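You operate a simulated robot arm through the tools that you are given. There is no shell and no other tool.

You are at the controls of a simulated robot arm. One attempt, no reset.

JOB
File both index cards under their headings and put the box lid back.
Fine: meanwhile the lid waits on the post end of the desk.

The check looks at the end state, three seconds after you hand in, the way a careful person would. Anything else that was tipped, shoved, dropped, spilled or broken makes it a failure. Lids that push on must go on centred and level and be pressed home; caps that screw on are set level and turned clockwise until they are tight.

ROBOT AND FRAMES
A 7-joint arm with a fingered hand, fixed in place. Base frame: the origin is on the floor under the middle of its stand, x ahead of it, y to its left, z up; the work surface is at about z = 750. Readings come in mm, rad, newtons and seconds.
It reaches about 1333 mm from its shoulder. Its first joint turns from -1.204 to 3.002 rad. Payload 5 kg.
The TCP is the grasp point between the finger pads, 32 mm short of the fingertips. In the tool frame z runs along the fingers and y along their closing line. The gripper opens to 160 mm; its body begins 89 mm behind the TCP. The gripper is a hand of 3 fingers: y runs from the thumb to the fingers, the wrist lies at [0, 0, -252] in the tool frame, and closing takes about 1.5 s.
Orientation is told as [roll, pitch, yaw] about the base's x, y, z axes, in that order, counted from this pose: with the fingers straight down and closing along the base's y, the tool's x points along the base's -x, its y along +y and its z along -z.

CONTROLS
- The arm moves only by the tool apply_moves. Its argument "rows" is a list of rows, each a list of 6 numbers: the shift along the base's x, y, z in mm, then the turn, a rotation vector about the base's x, y, z in rad. In form: [[x, y, z, wx, wy, wz], ...]. A call has 1 to 20 rows; each row is the pose to reach, as a shift and turn from the pose commanded when the call began. "fingers" is the closure, from 0 (fully open) to 1 (shut), set as the call begins (left out, the last holds). A row lasts 0.2 s, in which the tool goes at most 50 mm and 0.15 rad; a call with a longer step from one row to the next is refused whole, and so is a gripper value outside its range. A pose out of reach is approached as far as the arm can. The call stops where the force on the tool passes 40 N (or 10 N more than at its start, if that is more) or the arm is blocked; 0.2 s more then pass. Each finger travels about 108 mm/s and halts on what it meets, pressing with about 33 N; the grip force reading is that of the motor and also rises with nothing between the fingers. The clock runs only during rows and for 0.2 s after the last one: add rows that repeat a pose to give the fingers time. It gives the time, the measured TCP pose, the force on the tool (base axes), the opening and the grip force at its end, in the units of the frame above (readings bear some noise), with the torque about the TCP (base axes, N m) and any sound that the robot's microphone picked up, and new pictures: "show" is both (left out), scene, wrist or none.
- Cameras (640 x 400 px; columns grow to the right, rows downward): "scene" is fixed at [220.1, 496.5, 1490.8]; the picture's right is [-0.94, -0.35, 0.00], its down [-0.15, 0.41, -0.90] and it looks along [0.31, -0.84, -0.44] (base axes); focal length 350 px, centre (320, 200). "wrist" rides on the gripper at [65, -4, -116] in the tool frame; the picture's right is [0.06, 1.00, 0.00], its down [-0.87, 0.05, -0.49] and it looks along [-0.49, 0.03, 0.87] (tool axes); focal length 261 px, centre (320, 200). There is no depth. A picture from a camera that has moved, and an enlarged one, comes with that camera's place and axes in the base frame and with its lens.
- raise_lower(by): slides the trunk up (or, below 0, down) by that many mm; the arm rides with it, the base frame stays. It gives what a move gives, with no picture.
- move_fingers(finger1, finger2, thumb_bend): sets how far each is bent, from 0 (flat) to 1 (curled in); at 0.3 the hand is open as for a grip, at 0.7 the pads meet at the TCP. One left out holds its place. A second passes; each finger stops where it meets its share of the squeeze, and holds until it gets a number again. A gripper value or a shape takes the hand back. It gives what a move gives, with no picture; readings hold the bend of each and the force on the fingers (four entries, about 0 where the hand has none), thumb and palm.
- grasp_type(shape): the hand has 3 fingers and takes this shape, open, in about a second: jaw (thumb against the fingers, like two jaws); tri (thumb and two fingers); tip (a fingertip pinch); poke (one finger out to press); point (the index stretched); flat (the hand flat); cup (the hand cupped); fist (a fist). The gripper value then closes the fingers along that shape, each until it touches; the sizes above hold for jaw. It gives what a move gives, with no picture.
- close_up(camera, box): a new picture of the part [left, top, right, bottom] of that camera's present view, enlarged. The clock stands still meanwhile.
- finish_job(): hands the job in; it is judged then, once.

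Places have to be worked out from the pictures, the camera data and where the tool is seen. Open the gripper and draw the arm clear of the work before you hand the job in, unless the task says otherwise.

The tools are called after "Call:" by a JSON object that holds its "api" and its "payload". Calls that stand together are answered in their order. apply_moves: Moves the arm, as the interface text tells. Its arguments: {"type":"object","properties":{"rows":{"type":"array"},"fingers":{"type":"number"},"show":{"type":"string","enum":["both","scene","wrist","none"]}},"required":["rows"]} The other tools are called the same way: raise_lower (by) moves the trunk up or down; grasp_type (shape) gives the hand a shape; move_fingers (finger1, finger2, thumb_bend) moves the fingers one by one; close_up (camera, box) takes an enlarged picture of a part of a camera's view; finish_job () hands the job in.

At the start:

```text
clock: 0.0
position: [470.8, -646.5, 1064.3]
ee_rot: [-0.001, 0.0, 0.001]
contact_force: [0.3, 0.5, -0.3]
torque: [0.01, 0.01, 0.0]
width: 159.7
gripper_force: 0.1
shape: jaw
bend: [0.3, 0.3, 0.3]
finger forces: [0.1, 0.0, 0.0, 0.0, 0.0, 0.0]
trunk travel left (down, up): [-575.0, 365.0]
```

scene: 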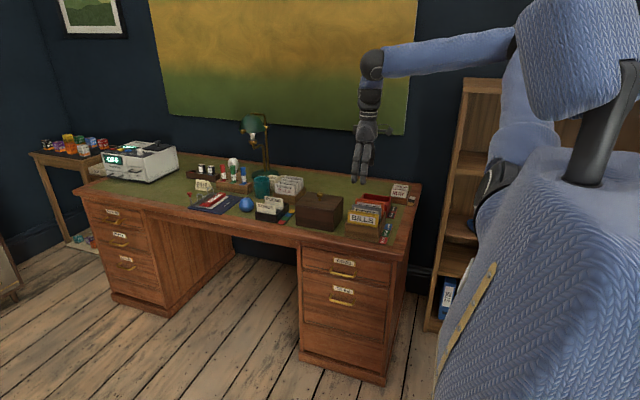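
wrist: 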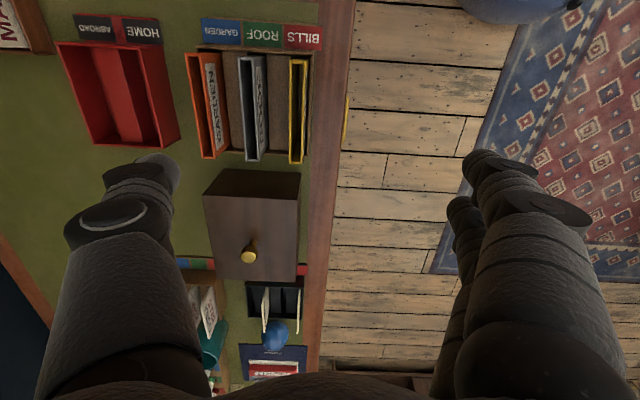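

The first pictures show a desk with several small boxes, card holders and headings. I'll enlarge the relevant parts before moving anything.

Call:
{"api": "close_up", "payload": {"camera": "scene", "box": [320, 160, 440, 250]}}

Call:
{"api": "close_up", "payload": {"camera": "scene", "box": [180, 140, 320, 230]}}

Call:
{"api": "close_up", "payload": {"camera": "wrist", "box": [160, 0, 360, 180]}}

Call:
{"api": "close_up", "payload": {"camera": "wrist", "box": [160, 160, 340, 400]}}

Call:
{"api": "close_up", "payload": {"camera": "wrist", "box": [0, 0, 200, 160]}}

```text
4.44 times, centred on (380, 205) of scene
camera zoom: at [220.1, 496.5, 1490.8], right [-0.94, -0.35, 0.0], down [-0.15, 0.41, -0.9], along [0.31, -0.84, -0.44], focal length 1553 px, centre (53, 178)
```

zoom: 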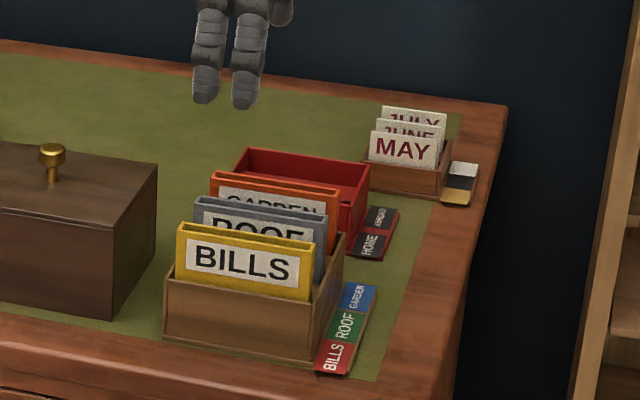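

```text
4.44 times, centred on (250, 185) of scene
camera zoom: at [220.1, 496.5, 1490.8], right [-0.94, -0.35, 0.0], down [-0.15, 0.41, -0.9], along [0.31, -0.84, -0.44], focal length 1553 px, centre (631, 267)
```

zoom: 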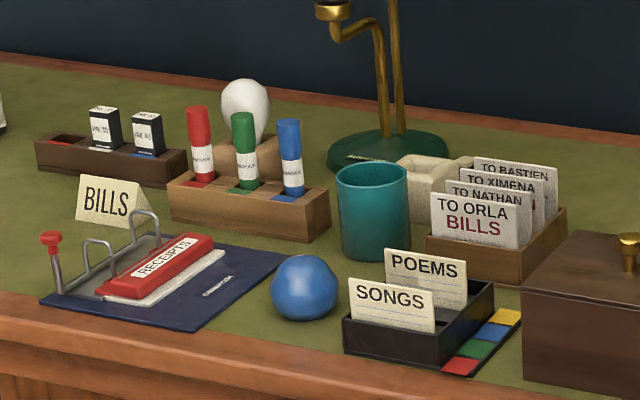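

```text
2.22 times, centred on (260, 90) of wrist
camera zoom: at [408.7, -649.1, 1180.2], right [-0.06, 1.0, 0.0], down [0.87, 0.05, 0.49], along [0.49, 0.03, -0.87], focal length 579 px, centre (453, 444)
```

zoom: 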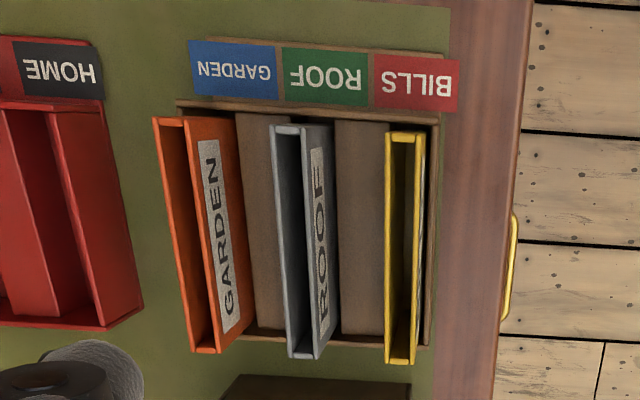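

```text
1.67 times, centred on (250, 280) of wrist
camera zoom: at [408.7, -649.1, 1180.2], right [-0.06, 1.0, 0.0], down [0.87, 0.05, 0.49], along [0.49, 0.03, -0.87], focal length 434 px, centre (437, 67)
```

zoom: 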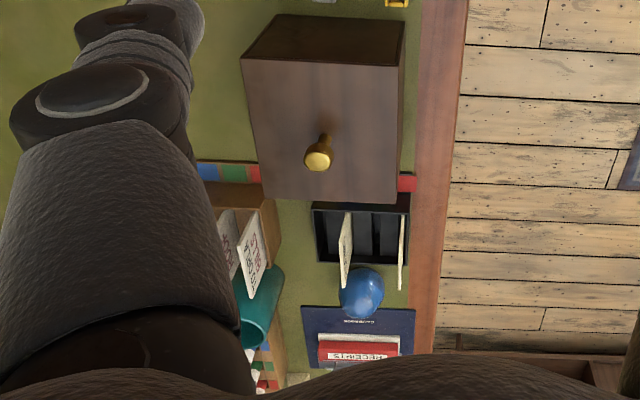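

```text
2.50 times, centred on (100, 80) of wrist
camera zoom: at [408.7, -649.1, 1180.2], right [-0.06, 1.0, 0.0], down [0.87, 0.05, 0.49], along [0.49, 0.03, -0.87], focal length 652 px, centre (870, 500)
```

zoom: 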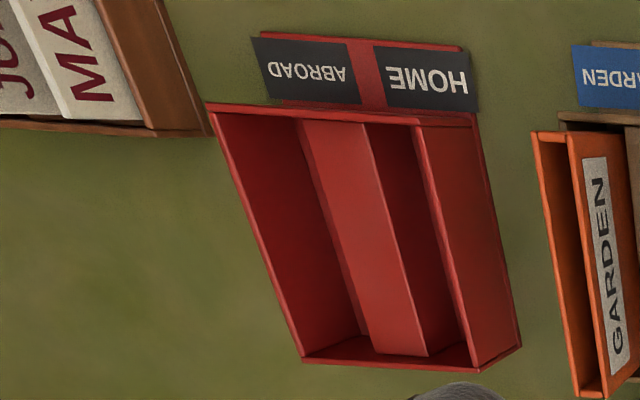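

I need to identify which end is the "post" end and where the index cards are. I'm zooming into the far left of the desk and the individual objects.

Call:
{"api": "close_up", "payload": {"camera": "scene", "box": [80, 120, 200, 200]}}

Call:
{"api": "close_up", "payload": {"camera": "scene", "box": [30, 120, 110, 180]}}

Call:
{"api": "close_up", "payload": {"camera": "scene", "box": [250, 165, 310, 230]}}

Call:
{"api": "close_up", "payload": {"camera": "scene", "box": [80, 180, 400, 380]}}

Call:
{"api": "close_up", "payload": {"camera": "wrist", "box": [170, 240, 310, 400]}}

Call:
{"api": "close_up", "payload": {"camera": "scene", "box": [180, 145, 250, 215]}}

```text
5.00 times, centred on (140, 160) of scene
camera zoom: at [220.1, 496.5, 1490.8], right [-0.94, -0.35, 0.0], down [-0.15, 0.41, -0.9], along [0.31, -0.84, -0.44], focal length 1747 px, centre (1220, 400)
```

zoom: 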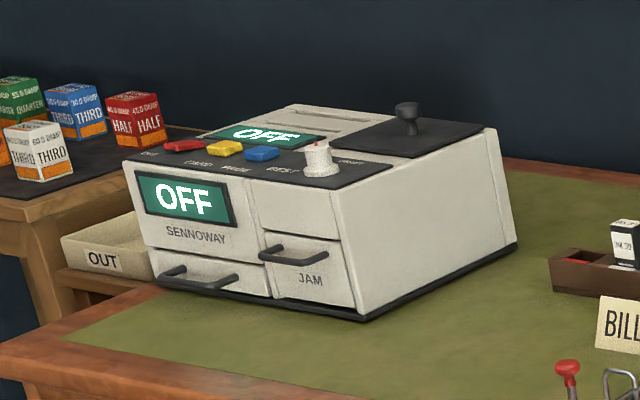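

```text
6.67 times, centred on (70, 150) of scene
camera zoom: at [220.1, 496.5, 1490.8], right [-0.94, -0.35, 0.0], down [-0.15, 0.41, -0.9], along [0.31, -0.84, -0.44], focal length 2330 px, centre (1987, 533)
```

zoom: 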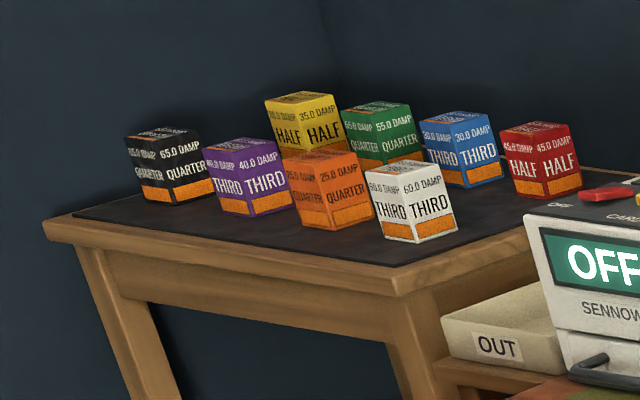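

```text
6.15 times, centred on (280, 198) of scene
camera zoom: at [220.1, 496.5, 1490.8], right [-0.94, -0.35, 0.0], down [-0.15, 0.41, -0.9], along [0.31, -0.84, -0.44], focal length 2150 px, centre (566, 215)
```

zoom: 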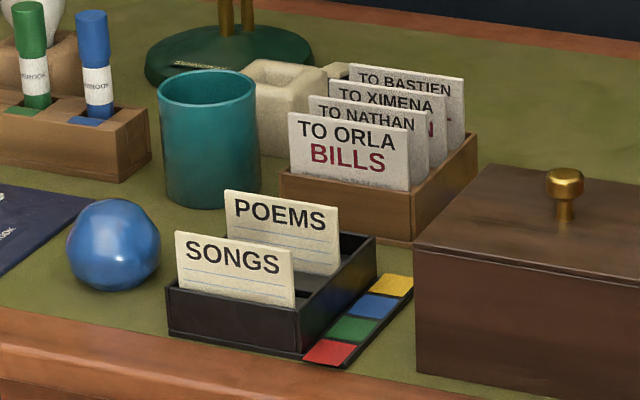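

```text
2.00 times, centred on (240, 280) of scene
camera zoom: at [220.1, 496.5, 1490.8], right [-0.94, -0.35, 0.0], down [-0.15, 0.41, -0.9], along [0.31, -0.84, -0.44], focal length 699 px, centre (480, 40)
```

zoom: 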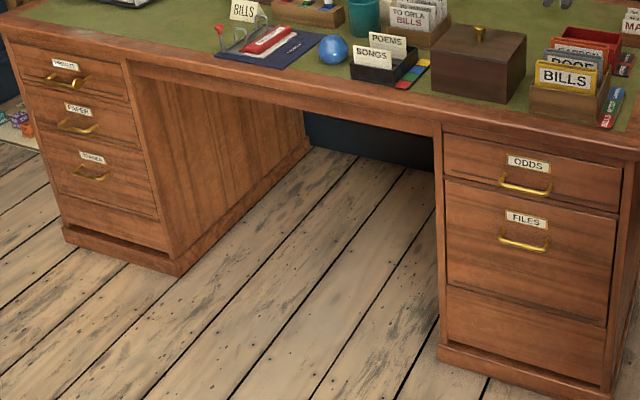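

```text
2.50 times, centred on (240, 320) of wrist
camera zoom: at [408.7, -649.1, 1180.2], right [-0.06, 1.0, 0.0], down [0.87, 0.05, 0.49], along [0.49, 0.03, -0.87], focal length 652 px, centre (520, -100)
```

zoom: 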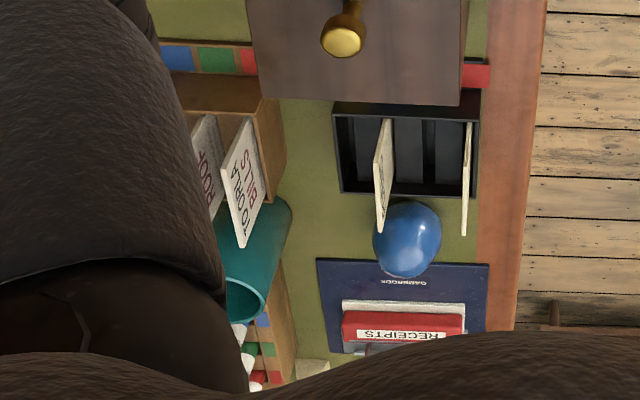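

```text
5.71 times, centred on (215, 180) of scene
camera zoom: at [220.1, 496.5, 1490.8], right [-0.94, -0.35, 0.0], down [-0.15, 0.41, -0.9], along [0.31, -0.84, -0.44], focal length 1997 px, centre (920, 314)
```

zoom: 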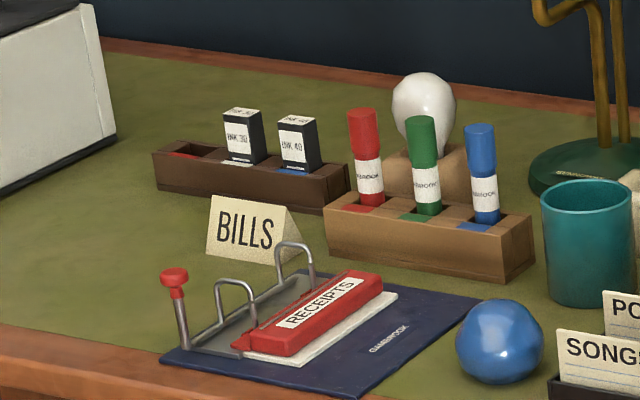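

The SONGS and POEMS index cards stand in the black tray, the brass-knobbed chest has the lid, and the HOME/ABROAD sorter marks the right (low-x) end as the post end. I'll move the hand over to survey the tray and chest from above.

Call:
{"api": "apply_moves", "payload": {"rows": [[40, 0, 20, 0, 0, 0], [80, 0, 40, 0, 0, 0], [120, 0, 60, 0, 0, 0], [160, 0, 80, 0, 0, 0], [200, 0, 90, 0, 0, 0]], "show": "both"}}

```text
clock: 1.2
position: [673.7, -646.1, 1152.9]
ee_rot: [0.002, 0.001, -0.001]
contact_force: [-0.1, -0.1, 0.3]
torque: [0.0, 0.05, -0.02]
width: 160.2
gripper_force: 0.0
shape: jaw
bend: [0.3, 0.3, 0.3]
finger forces: [0.1, 0.0, 0.0, 0.0, 0.0, 0.1]
trunk travel left (down, up): [-575.0, 365.0]
camera wrist: at [609.8, -649.4, 1269.4], right [-0.06, 1.0, 0.0], down [0.87, 0.05, 0.49], along [0.49, 0.03, -0.87], focal length 261 px, centre (320, 200)
```

scene: 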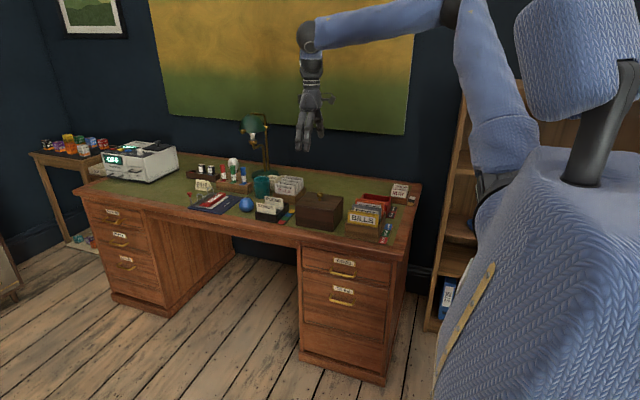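
wrist: 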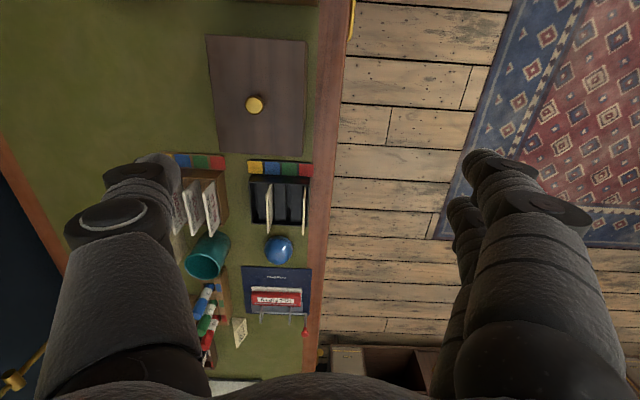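

Call:
{"api": "close_up", "payload": {"camera": "wrist", "box": [220, 140, 340, 250]}}

Call:
{"api": "close_up", "payload": {"camera": "wrist", "box": [180, 10, 340, 170]}}

Call:
{"api": "close_up", "payload": {"camera": "scene", "box": [280, 120, 350, 160]}}

```text
3.64 times, centred on (280, 195) of wrist
camera zoom: at [609.8, -649.4, 1269.4], right [-0.06, 1.0, 0.0], down [0.87, 0.05, 0.49], along [0.49, 0.03, -0.87], focal length 948 px, centre (466, 218)
```

zoom: 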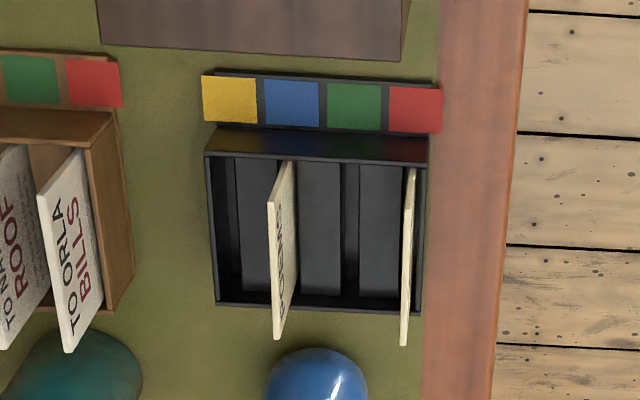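

```text
2.50 times, centred on (260, 90) of wrist
camera zoom: at [609.8, -649.4, 1269.4], right [-0.06, 1.0, 0.0], down [0.87, 0.05, 0.49], along [0.49, 0.03, -0.87], focal length 652 px, centre (470, 475)
```

zoom: 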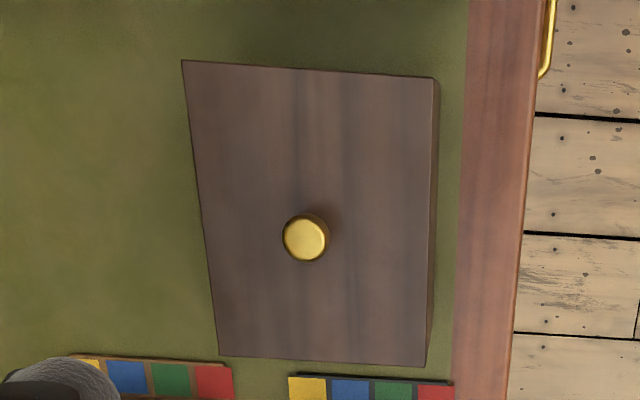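

```text
9.14 times, centred on (315, 140) of scene
camera zoom: at [220.1, 496.5, 1490.8], right [-0.94, -0.35, 0.0], down [-0.15, 0.41, -0.9], along [0.31, -0.84, -0.44], focal length 3195 px, centre (366, 749)
```

zoom: 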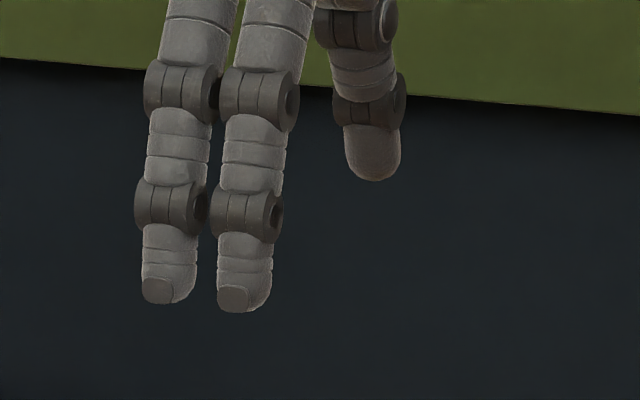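

The knob is at about (682, -741, top ≈870), lid x 597–766, y -810…-670, top z≈845; the black tray has POEMS in its second slot and SONGS in its front slot. I'll try the fingertip-pinch shape in free air to see its geometry.

Call:
{"api": "grasp_type", "payload": {"shape": "tip"}}

Call:
{"api": "apply_moves", "payload": {"rows": [[0, 0, 0, 0, 0, 0], [0, 0, 0, 0, 0, 0]], "show": "both"}}

Call:
{"api": "close_up", "payload": {"camera": "scene", "box": [280, 90, 350, 160]}}

Call:
{"api": "apply_moves", "payload": {"rows": [[0, 0, 0, 0, 0, 0], [0, 0, 0, 0, 0, 0], [0, 0, 0, 0, 0, 0], [0, 0, 0, 0, 0, 0], [0, 0, 0, 0, 0, 0], [0, 0, 0, 0, 0, 0], [0, 0, 0, 0, 0, 0], [0, 0, 0, 0, 0, 0]], "fingers": 1, "show": "wrist"}}

Call:
{"api": "close_up", "payload": {"camera": "scene", "box": [280, 90, 350, 160]}}

```text
clock: 2.1
position: [670.5, -646.3, 1153.5]
ee_rot: [0.0, 0.001, 0.0]
contact_force: [0.1, 0.7, 0.4]
torque: [-0.01, 0.0, 0.01]
width: 159.8
gripper_force: 0.0
shape: tip
bend: [0.3, 0.3, 0.3]
finger forces: [0.0, 0.0, 0.0, 0.1, 0.0, 0.0]
trunk travel left (down, up): [-575.0, 365.0]
```

```text
clock: 2.7
position: [671.6, -647.0, 1153.1]
ee_rot: [0.0, 0.001, 0.001]
contact_force: [0.1, 0.4, 0.3]
torque: [0.01, 0.02, 0.0]
width: 160.2
gripper_force: 0.0
shape: tip
bend: [0.3, 0.3, 0.3]
finger forces: [0.0, 0.0, 0.0, 0.1, 0.0, 0.1]
trunk travel left (down, up): [-575.0, 365.0]
camera wrist: at [608.1, -649.8, 1270.2], right [-0.06, 1.0, 0.0], down [0.87, 0.05, 0.49], along [0.49, 0.03, -0.87], focal length 261 px, centre (320, 200)
```

scene: 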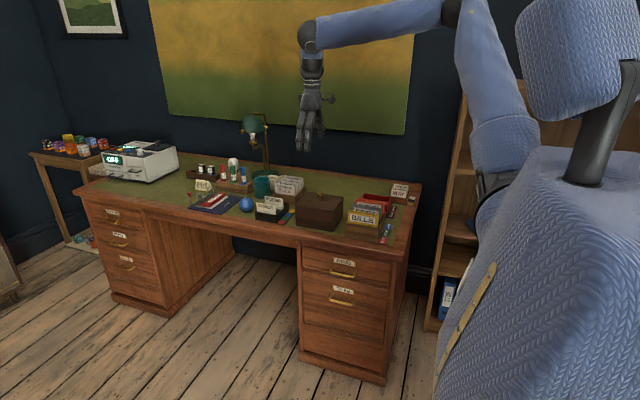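
wrist: 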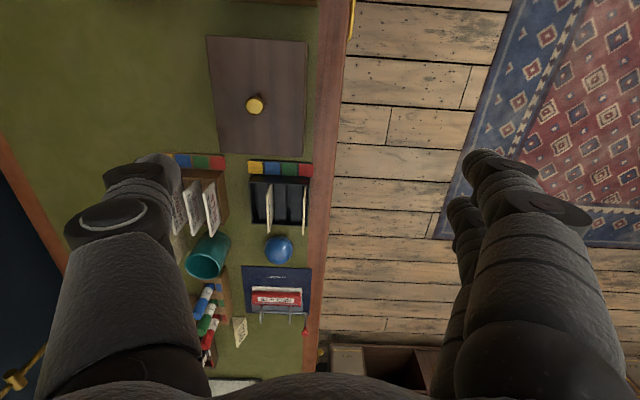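

```text
5.71 times, centred on (315, 125) of scene
camera zoom: at [220.1, 496.5, 1490.8], right [-0.94, -0.35, 0.0], down [-0.15, 0.41, -0.9], along [0.31, -0.84, -0.44], focal length 1997 px, centre (349, 629)
```

zoom: 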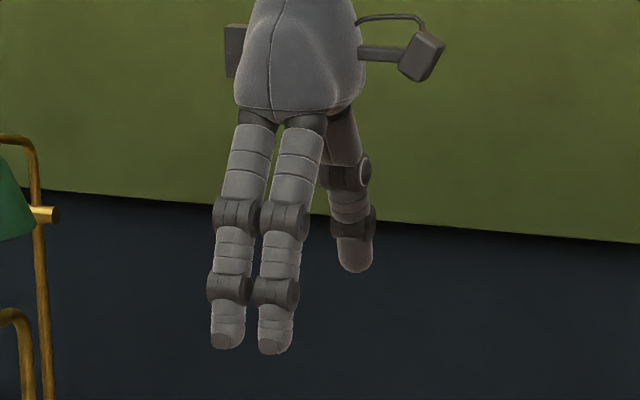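

```text
clock: 4.5
position: [671.0, -646.4, 1153.9]
ee_rot: [0.002, 0.001, -0.001]
contact_force: [0.5, -0.1, -0.2]
torque: [0.02, -0.02, 0.01]
width: 0.0
gripper_force: 32.4
shape: tip
bend: [0.65, 0.65, 0.67]
finger forces: [0.0, 0.0, 0.1, 0.0, 0.0, 0.0]
trunk travel left (down, up): [-575.0, 365.0]
camera wrist: at [608.1, -649.8, 1270.1], right [-0.06, 1.0, 0.0], down [0.87, 0.05, 0.49], along [0.49, 0.03, -0.87], focal length 261 px, centre (320, 200)
```

wrist: 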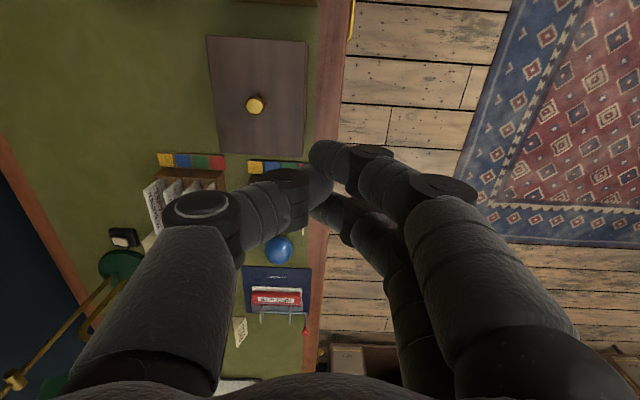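

```text
5.71 times, centred on (315, 125) of scene
camera zoom: at [220.1, 496.5, 1490.8], right [-0.94, -0.35, 0.0], down [-0.15, 0.41, -0.9], along [0.31, -0.84, -0.44], focal length 1997 px, centre (349, 629)
```

zoom: 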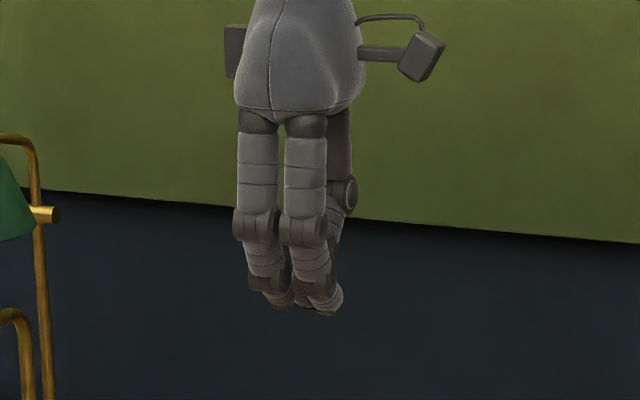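

The pinch closes with the two fingers about 30 mm apart in x and the thumb between them, tips ~32–40 mm below the TCP; that suits the ~26 mm knob. Before lifting, I'll survey the post end for a free spot for the lid.

Call:
{"api": "apply_moves", "payload": {"rows": [[-30, -40, 0, 0, 0, 0], [-60, -80, 0, 0, 0, 0], [-90, -120, 0, 0, 0, 0], [-120, -160, 0, 0, 0, 0], [-150, -200, 0, 0, 0, 0], [-180, -240, 0, 0, 0, 0], [-200, -280, 0, 0, 0, 0], [-210, -320, 0, 0, 0, 0], [-220, -350, 0, 0, 0, 0]], "fingers": 0.3, "show": "both"}}

```text
clock: 6.5
position: [451.0, -997.6, 1153.4]
ee_rot: [0.001, 0.0, 0.0]
contact_force: [-0.3, -0.2, 0.3]
torque: [0.01, 0.01, 0.01]
width: 111.6
gripper_force: 0.1
shape: tip
bend: [0.67, 0.67, 0.64]
finger forces: [0.0, 0.1, 0.0, 0.0, 0.0, 0.0]
trunk travel left (down, up): [-575.0, 365.0]
camera wrist: at [388.5, -1000.7, 1268.6], right [-0.06, 1.0, 0.0], down [0.87, 0.05, 0.49], along [0.49, 0.03, -0.87], focal length 261 px, centre (320, 200)
```

scene: 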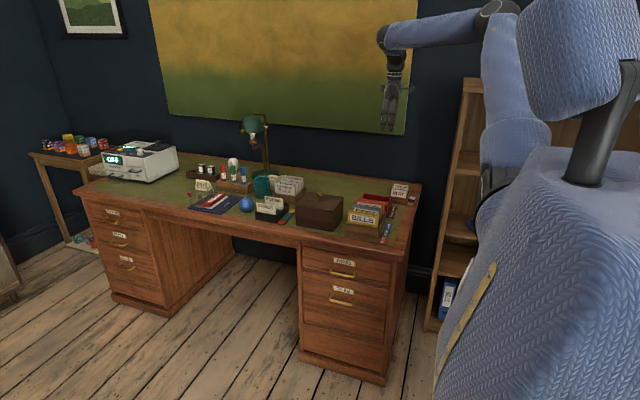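
wrist: 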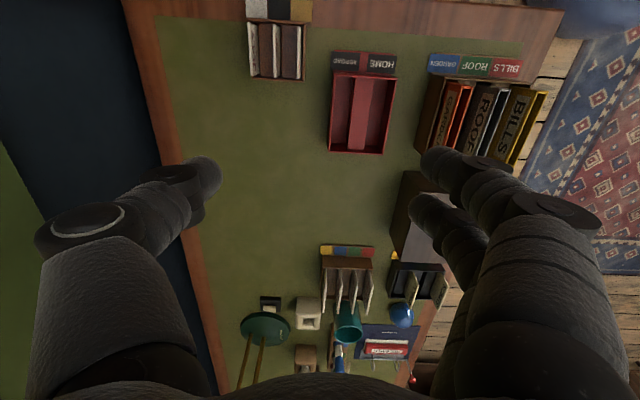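

The open area of felt behind the HOME/ABROAD sorter (around x 570, y -1080) is free for the lid. Now I go above the knob with the hand partly closed and look again.

Call:
{"api": "apply_moves", "payload": {"rows": [[30, 35, -10, 0, 0, 0], [60, 70, -20, 0, 0, 0], [90, 105, -30, 0, 0, 0], [120, 140, -50, 0, 0, 0], [150, 175, -70, 0, 0, 0], [180, 205, -90, 0, 0, 0], [205, 232, -120, 0, 0, 0], [231, 256, -154, 0, 0, 0], [231, 256, -174, 0, 0, 0], [231, 256, -174, 0, 0, 0]], "fingers": 0.4, "show": "both"}}

Call:
{"api": "close_up", "payload": {"camera": "wrist", "box": [220, 60, 420, 220]}}

Call:
{"api": "close_up", "payload": {"camera": "scene", "box": [285, 130, 365, 200]}}

```text
refused: row 4 steps farther than a row can; nothing moved
```

```text
2.50 times, centred on (320, 140) of wrist
camera zoom: at [388.5, -1000.7, 1268.6], right [-0.06, 1.0, 0.0], down [0.87, 0.05, 0.49], along [0.49, 0.03, -0.87], focal length 652 px, centre (320, 350)
```

zoom: 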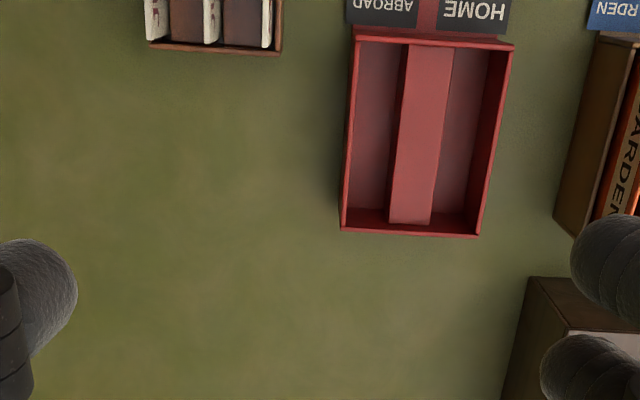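

```text
5.71 times, centred on (325, 165) of scene
camera zoom: at [220.1, 496.5, 1490.8], right [-0.94, -0.35, 0.0], down [-0.15, 0.41, -0.9], along [0.31, -0.84, -0.44], focal length 1997 px, centre (291, 400)
```

zoom: 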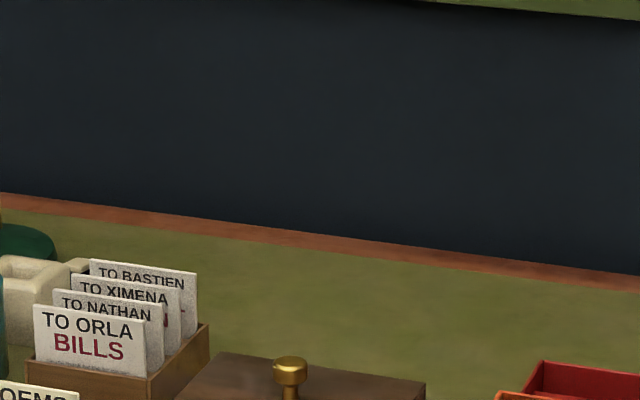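

The step was slightly too long; I'll use smaller steps toward the spot above the knob.

Call:
{"api": "apply_moves", "payload": {"rows": [[28, 32, 0, 0, 0, 0], [56, 64, 0, 0, 0, 0], [84, 96, 0, 0, 0, 0], [112, 128, -10, 0, 0, 0], [140, 158, -30, 0, 0, 0], [168, 186, -55, 0, 0, 0], [196, 214, -80, 0, 0, 0], [216, 240, -110, 0, 0, 0], [231, 256, -145, 0, 0, 0], [231, 256, -174, 0, 0, 0], [231, 256, -174, 0, 0, 0]], "fingers": 0.4, "show": "both"}}

Call:
{"api": "close_up", "payload": {"camera": "wrist", "box": [200, 40, 440, 220]}}

Call:
{"api": "close_up", "payload": {"camera": "scene", "box": [285, 130, 365, 220]}}

```text
clock: 8.9
position: [682.9, -738.7, 979.9]
ee_rot: [-0.001, -0.001, -0.001]
contact_force: [0.1, 0.5, -0.3]
torque: [0.01, -0.04, 0.03]
width: 96.3
gripper_force: 0.1
shape: tip
bend: [0.71, 0.71, 0.7]
finger forces: [0.1, 0.0, 0.0, 0.0, 0.0, 0.0]
trunk travel left (down, up): [-575.0, 365.0]
camera wrist: at [619.4, -741.9, 1096.0], right [-0.06, 1.0, 0.0], down [0.87, 0.05, 0.49], along [0.49, 0.03, -0.87], focal length 261 px, centre (320, 200)
```

scene: 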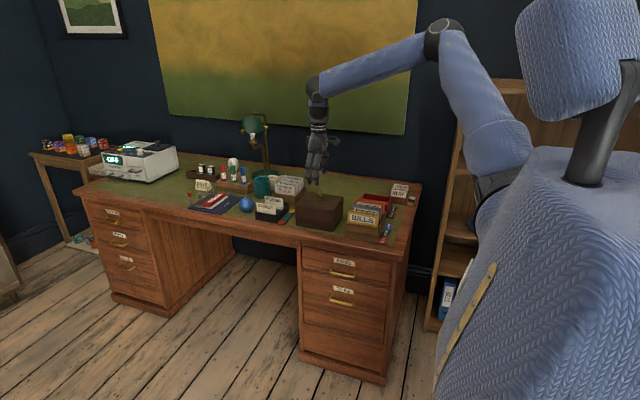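
wrist: 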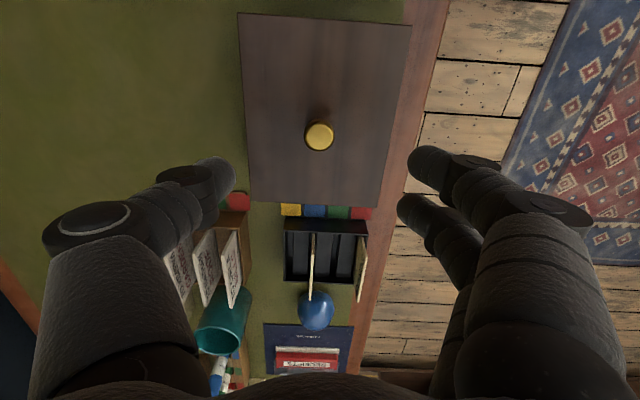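

```text
2.22 times, centred on (320, 130) of wrist
camera zoom: at [619.4, -741.9, 1096.0], right [-0.06, 1.0, 0.0], down [0.87, 0.05, 0.49], along [0.49, 0.03, -0.87], focal length 579 px, centre (320, 356)
```

zoom: 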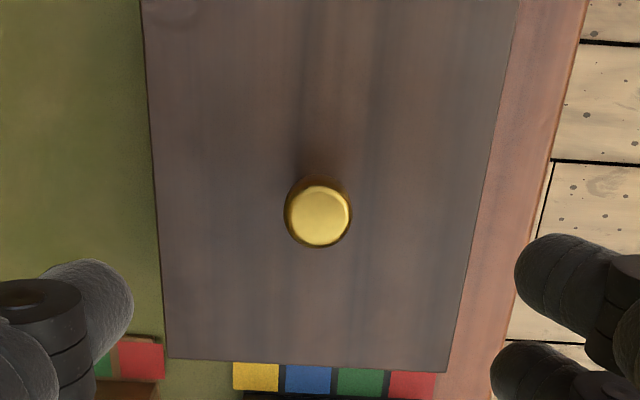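

```text
4.44 times, centred on (325, 175) of scene
camera zoom: at [220.1, 496.5, 1490.8], right [-0.94, -0.35, 0.0], down [-0.15, 0.41, -0.9], along [0.31, -0.84, -0.44], focal length 1553 px, centre (298, 311)
```

zoom: 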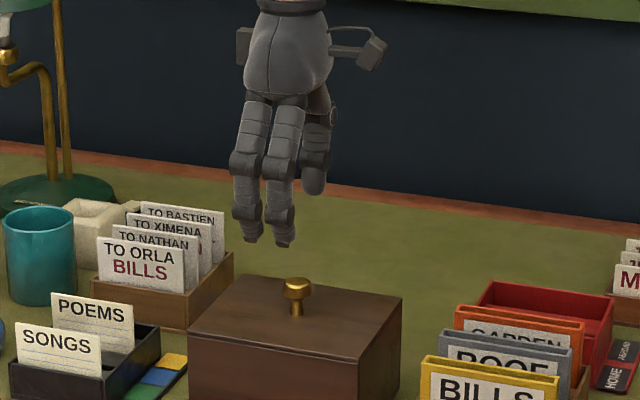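

The knob lines up with the TCP within about 1 mm at (681, -740). I descend to TCP z≈890, so the fingertips end about 10 mm above the lid, and check before closing.

Call:
{"api": "apply_moves", "payload": {"rows": [[0, 0, -25, 0, 0, 0], [0, 0, -50, 0, 0, 0], [-1, 0, -70, 0, 0, 0], [-1, 0, -85, 0, 0, 0], [-1, 0, -90, 0, 0, 0], [-1, 0, -90, 0, 0, 0]], "show": "both"}}

Call:
{"api": "close_up", "payload": {"camera": "scene", "box": [285, 140, 365, 240]}}

Call:
{"api": "close_up", "payload": {"camera": "wrist", "box": [220, 100, 460, 260]}}

```text
clock: 10.3
position: [681.6, -739.9, 890.6]
ee_rot: [0.0, 0.0, 0.001]
contact_force: [0.5, -0.2, -0.4]
torque: [0.02, -0.01, 0.03]
width: 96.7
gripper_force: 0.1
shape: tip
bend: [0.71, 0.71, 0.7]
finger forces: [0.0, 0.0, 0.1, 0.1, 0.1, 0.1]
trunk travel left (down, up): [-575.0, 365.0]
camera wrist: at [619.0, -742.6, 1006.7], right [-0.06, 1.0, 0.0], down [0.87, 0.05, 0.49], along [0.49, 0.03, -0.87], focal length 261 px, centre (320, 200)
```

scene: 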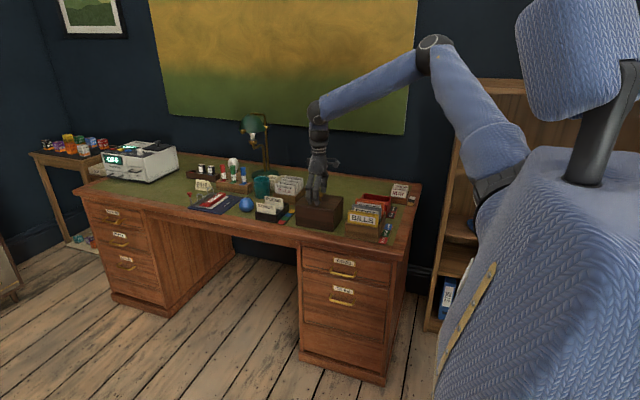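
wrist: 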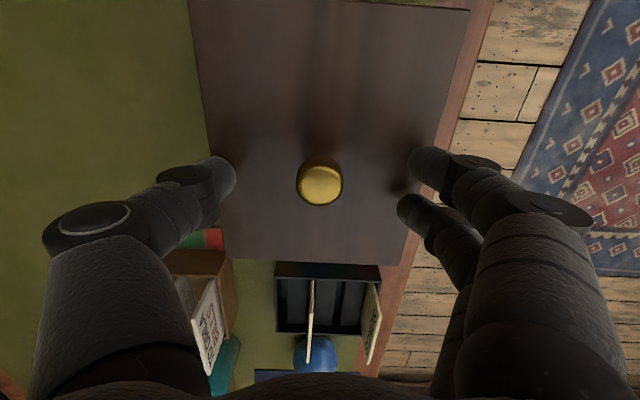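

```text
4.00 times, centred on (325, 190) of scene
camera zoom: at [220.1, 496.5, 1490.8], right [-0.94, -0.35, 0.0], down [-0.15, 0.41, -0.9], along [0.31, -0.84, -0.44], focal length 1398 px, centre (300, 240)
```

zoom: 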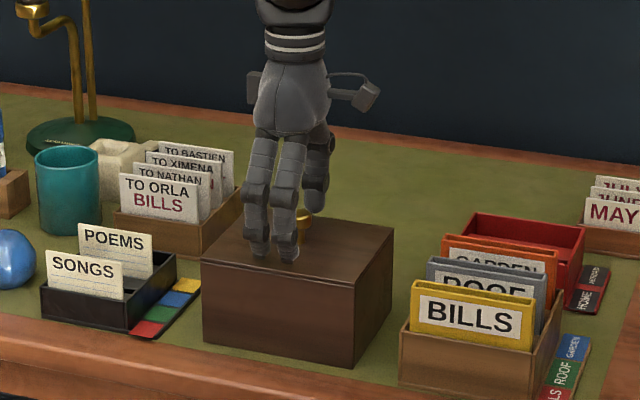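

```text
2.50 times, centred on (340, 180) of wrist
camera zoom: at [619.0, -742.6, 1006.7], right [-0.06, 1.0, 0.0], down [0.87, 0.05, 0.49], along [0.49, 0.03, -0.87], focal length 652 px, centre (270, 250)
```

zoom: 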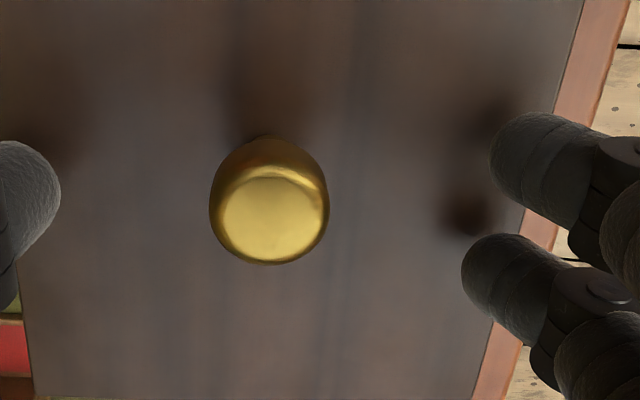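

Everything is centred on the knob (≈680, -739), with fingertips just above the lid. I close the pinch.

Call:
{"api": "apply_moves", "payload": {"rows": [[-2, 0, -90, 0, 0, 0], [-2, 0, -90, 0, 0, 0], [-2, 0, -90, 0, 0, 0], [-2, 0, -90, 0, 0, 0], [-2, 0, -90, 0, 0, 0], [-2, 0, -90, 0, 0, 0], [-2, 0, -90, 0, 0, 0]], "fingers": 1, "show": "wrist"}}

Call:
{"api": "close_up", "payload": {"camera": "scene", "box": [285, 140, 365, 240]}}

Call:
{"api": "close_up", "payload": {"camera": "wrist", "box": [220, 100, 460, 260]}}

```text
refused: row 1 steps farther than a row can; nothing moved
```

```text
4.00 times, centred on (325, 190) of scene
camera zoom: at [220.1, 496.5, 1490.8], right [-0.94, -0.35, 0.0], down [-0.15, 0.41, -0.9], along [0.31, -0.84, -0.44], focal length 1398 px, centre (300, 240)
```

zoom: 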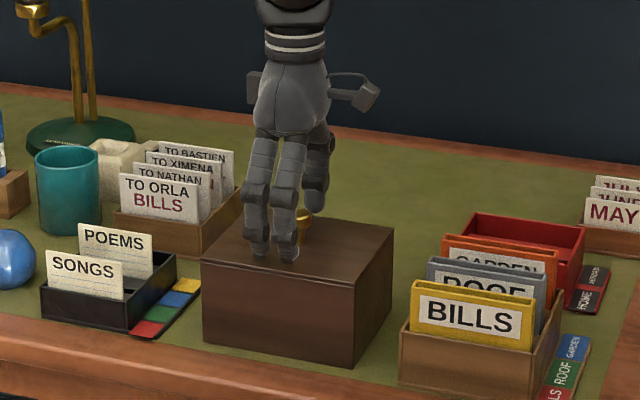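

```text
2.50 times, centred on (340, 180) of wrist
camera zoom: at [619.0, -742.6, 1006.7], right [-0.06, 1.0, 0.0], down [0.87, 0.05, 0.49], along [0.49, 0.03, -0.87], focal length 652 px, centre (270, 250)
```

zoom: 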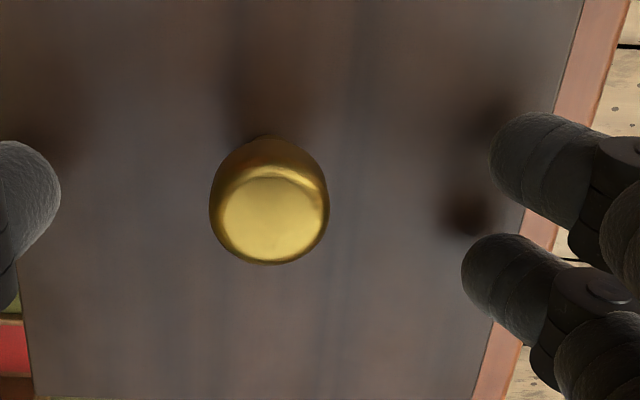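

I mistakenly repeated the -90 shift (luckily refused); the shift counts from the present pose, so it should be zero. I close the fingers in place.

Call:
{"api": "apply_moves", "payload": {"rows": [[0, 0, 0, 0, 0, 0], [0, 0, 0, 0, 0, 0], [0, 0, 0, 0, 0, 0], [0, 0, 0, 0, 0, 0], [0, 0, 0, 0, 0, 0], [0, 0, 0, 0, 0, 0], [0, 0, 0, 0, 0, 0]], "fingers": 1, "show": "wrist"}}

Call:
{"api": "close_up", "payload": {"camera": "scene", "box": [285, 140, 365, 240]}}

Call:
{"api": "close_up", "payload": {"camera": "wrist", "box": [220, 100, 460, 260]}}

```text
clock: 11.9
position: [682.5, -740.5, 890.4]
ee_rot: [0.0, 0.0, 0.001]
contact_force: [0.2, -0.7, -2.3]
torque: [-0.01, 0.02, -0.02]
width: 6.8
gripper_force: 32.8
shape: tip
bend: [0.71, 0.7, 0.72]
finger forces: [15.7, 11.1, 0.0, 0.0, 23.5, 0.0]
trunk travel left (down, up): [-575.0, 365.0]
camera wrist: at [619.0, -742.8, 1006.5], right [-0.06, 1.0, 0.0], down [0.87, 0.05, 0.49], along [0.49, 0.03, -0.87], focal length 261 px, centre (320, 200)
```

wrist: 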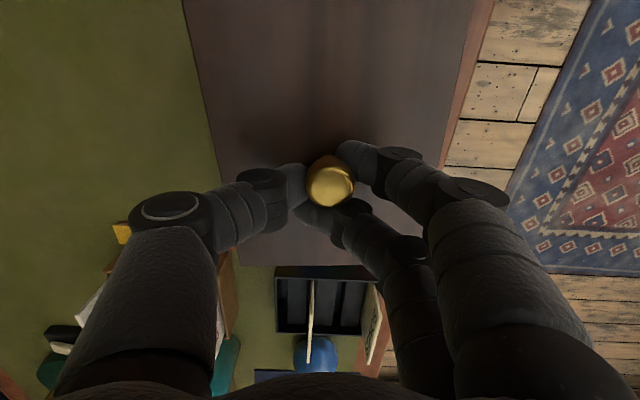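

```text
4.00 times, centred on (325, 190) of scene
camera zoom: at [220.1, 496.5, 1490.8], right [-0.94, -0.35, 0.0], down [-0.15, 0.41, -0.9], along [0.31, -0.84, -0.44], focal length 1398 px, centre (300, 240)
```

zoom: 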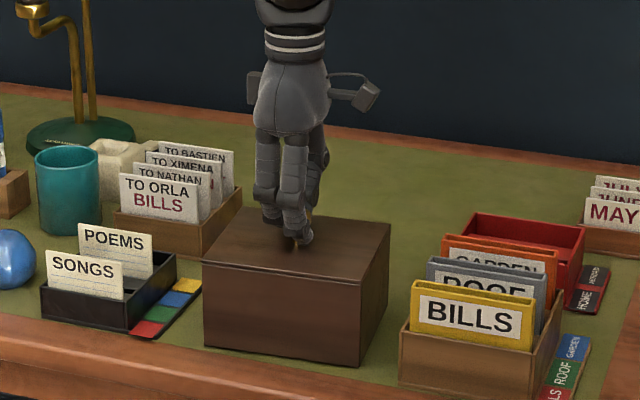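

```text
2.50 times, centred on (340, 180) of wrist
camera zoom: at [619.0, -742.8, 1006.5], right [-0.06, 1.0, 0.0], down [0.87, 0.05, 0.49], along [0.49, 0.03, -0.87], focal length 652 px, centre (270, 250)
```

zoom: 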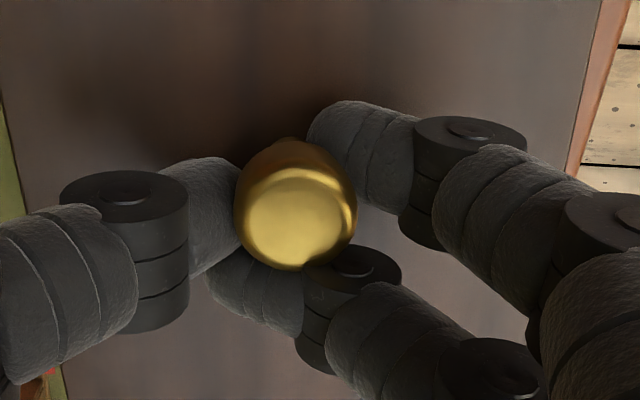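

The fingertips closed under the knob head; readings look firm (16/11/23 N). I want to check whether the lid or the box moved, so I'm zooming on both.

Call:
{"api": "close_up", "payload": {"camera": "scene", "box": [290, 180, 350, 235]}}

Call:
{"api": "close_up", "payload": {"camera": "wrist", "box": [160, 0, 500, 300]}}

```text
7.27 times, centred on (320, 208) of scene
camera zoom: at [220.1, 496.5, 1490.8], right [-0.94, -0.35, 0.0], down [-0.15, 0.41, -0.9], along [0.31, -0.84, -0.44], focal length 2542 px, centre (320, 146)
```

zoom: 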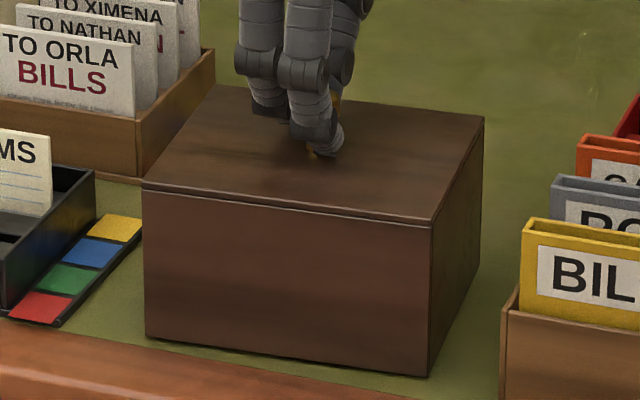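

```text
1.33 times, centred on (330, 150) of wrist
camera zoom: at [619.0, -742.8, 1006.5], right [-0.06, 1.0, 0.0], down [0.87, 0.05, 0.49], along [0.49, 0.03, -0.87], focal length 348 px, centre (307, 267)
```

zoom: 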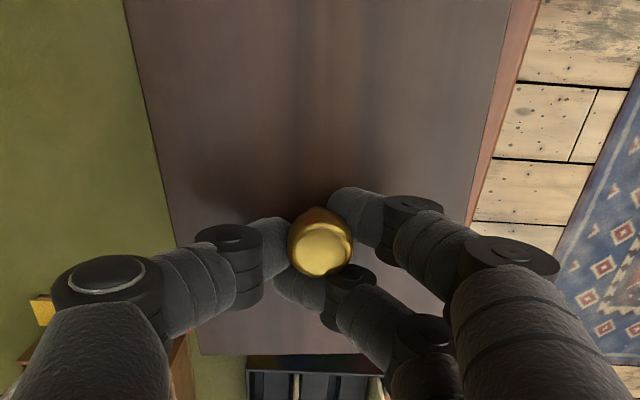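

The lid still sits squarely on the box; the grip drew it ~5 mm toward the fingers. Now I lift slowly and see whether the lid comes free of the box.

Call:
{"api": "apply_moves", "payload": {"rows": [[0, 0, 5, 0, 0, 0], [0, 0, 10, 0, 0, 0], [0, 0, 15, 0, 0, 0], [0, 0, 20, 0, 0, 0], [0, 0, 25, 0, 0, 0], [0, 0, 30, 0, 0, 0]], "show": "both"}}

Call:
{"api": "close_up", "payload": {"camera": "scene", "box": [285, 160, 355, 240]}}

```text
clock: 13.3
position: [681.9, -740.6, 919.2]
ee_rot: [0.001, 0.0, 0.002]
contact_force: [-0.3, -0.7, -1.8]
torque: [-0.06, 0.0, -0.03]
width: 6.9
gripper_force: 33.1
shape: tip
bend: [0.71, 0.7, 0.72]
finger forces: [15.9, 11.1, 0.0, 0.0, 23.3, 0.0]
trunk travel left (down, up): [-575.0, 365.0]
camera wrist: at [618.8, -742.8, 1036.1], right [-0.06, 1.0, 0.0], down [0.87, 0.05, 0.49], along [0.49, 0.03, -0.87], focal length 261 px, centre (320, 200)
```

scene: 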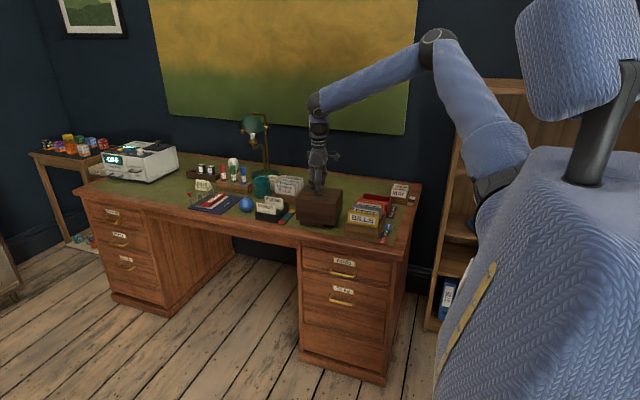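
wrist: 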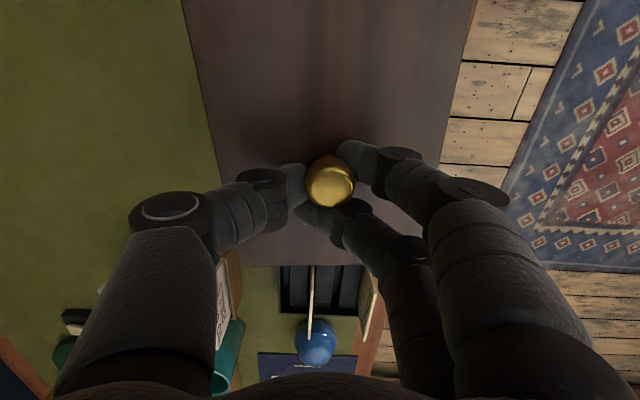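

```text
5.00 times, centred on (320, 200) of scene
camera zoom: at [220.1, 496.5, 1490.8], right [-0.94, -0.35, 0.0], down [-0.15, 0.41, -0.9], along [0.31, -0.84, -0.44], focal length 1747 px, centre (320, 200)
```

zoom: 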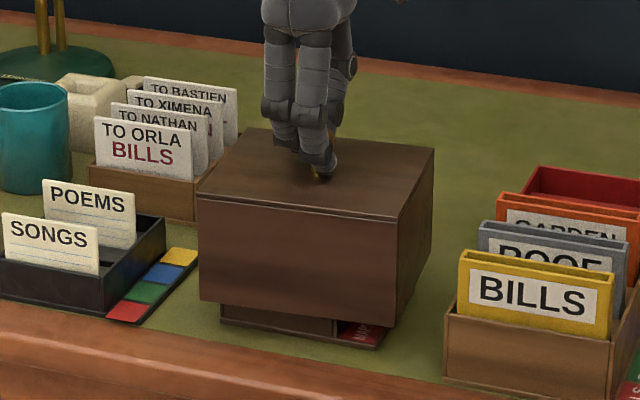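

Surprise: the whole dark shell is the lid, covering a low box with labelled slots underneath. I keep lifting straight up until the shell clears anything standing inside.

Call:
{"api": "apply_moves", "payload": {"rows": [[0, 0, 15, 0, 0, 0], [0, 0, 30, 0, 0, 0], [0, 0, 45, 0, 0, 0], [0, 0, 60, 0, 0, 0], [0, 0, 80, 0, 0, 0], [0, 0, 100, 0, 0, 0], [0, 0, 120, 0, 0, 0]], "show": "both"}}

Call:
{"api": "close_up", "payload": {"camera": "scene", "box": [280, 130, 370, 240]}}

```text
clock: 14.9
position: [681.6, -739.6, 1040.8]
ee_rot: [0.001, -0.001, 0.0]
contact_force: [-0.5, -0.7, -2.2]
torque: [-0.01, -0.04, 0.01]
width: 6.8
gripper_force: 33.2
shape: tip
bend: [0.71, 0.7, 0.72]
finger forces: [15.9, 0.0, 0.1, 0.1, 23.5, 0.1]
trunk travel left (down, up): [-575.0, 365.0]
camera wrist: at [618.5, -743.0, 1156.3], right [-0.06, 1.0, 0.0], down [0.87, 0.05, 0.49], along [0.49, 0.03, -0.87], focal length 261 px, centre (320, 200)
```

scene: 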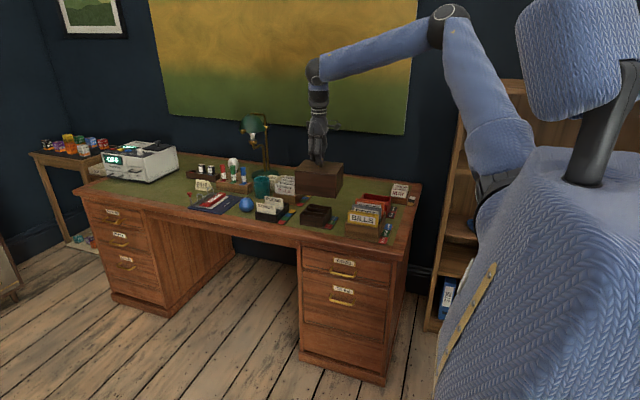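
wrist: 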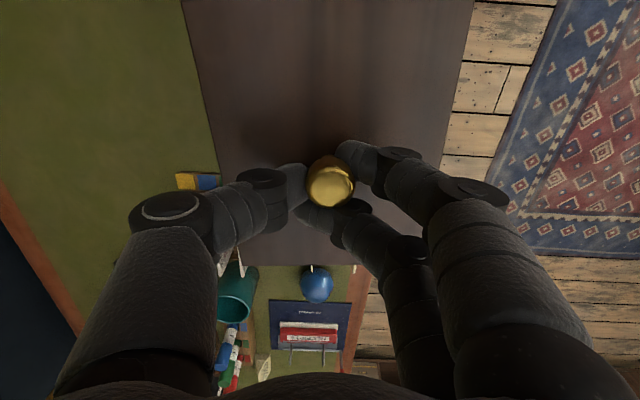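

```text
3.64 times, centred on (325, 185) of scene
camera zoom: at [220.1, 496.5, 1490.8], right [-0.94, -0.35, 0.0], down [-0.15, 0.41, -0.9], along [0.31, -0.84, -0.44], focal length 1271 px, centre (302, 254)
```

zoom: 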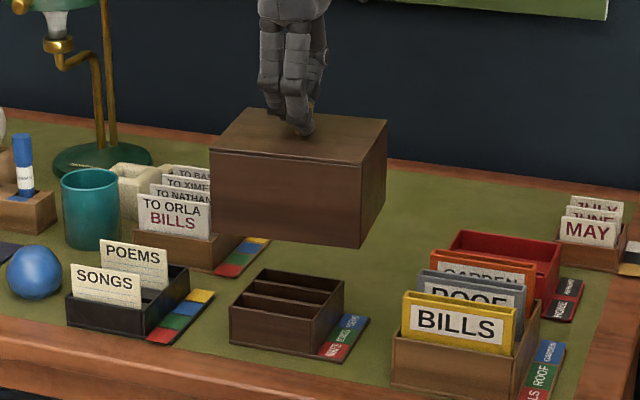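

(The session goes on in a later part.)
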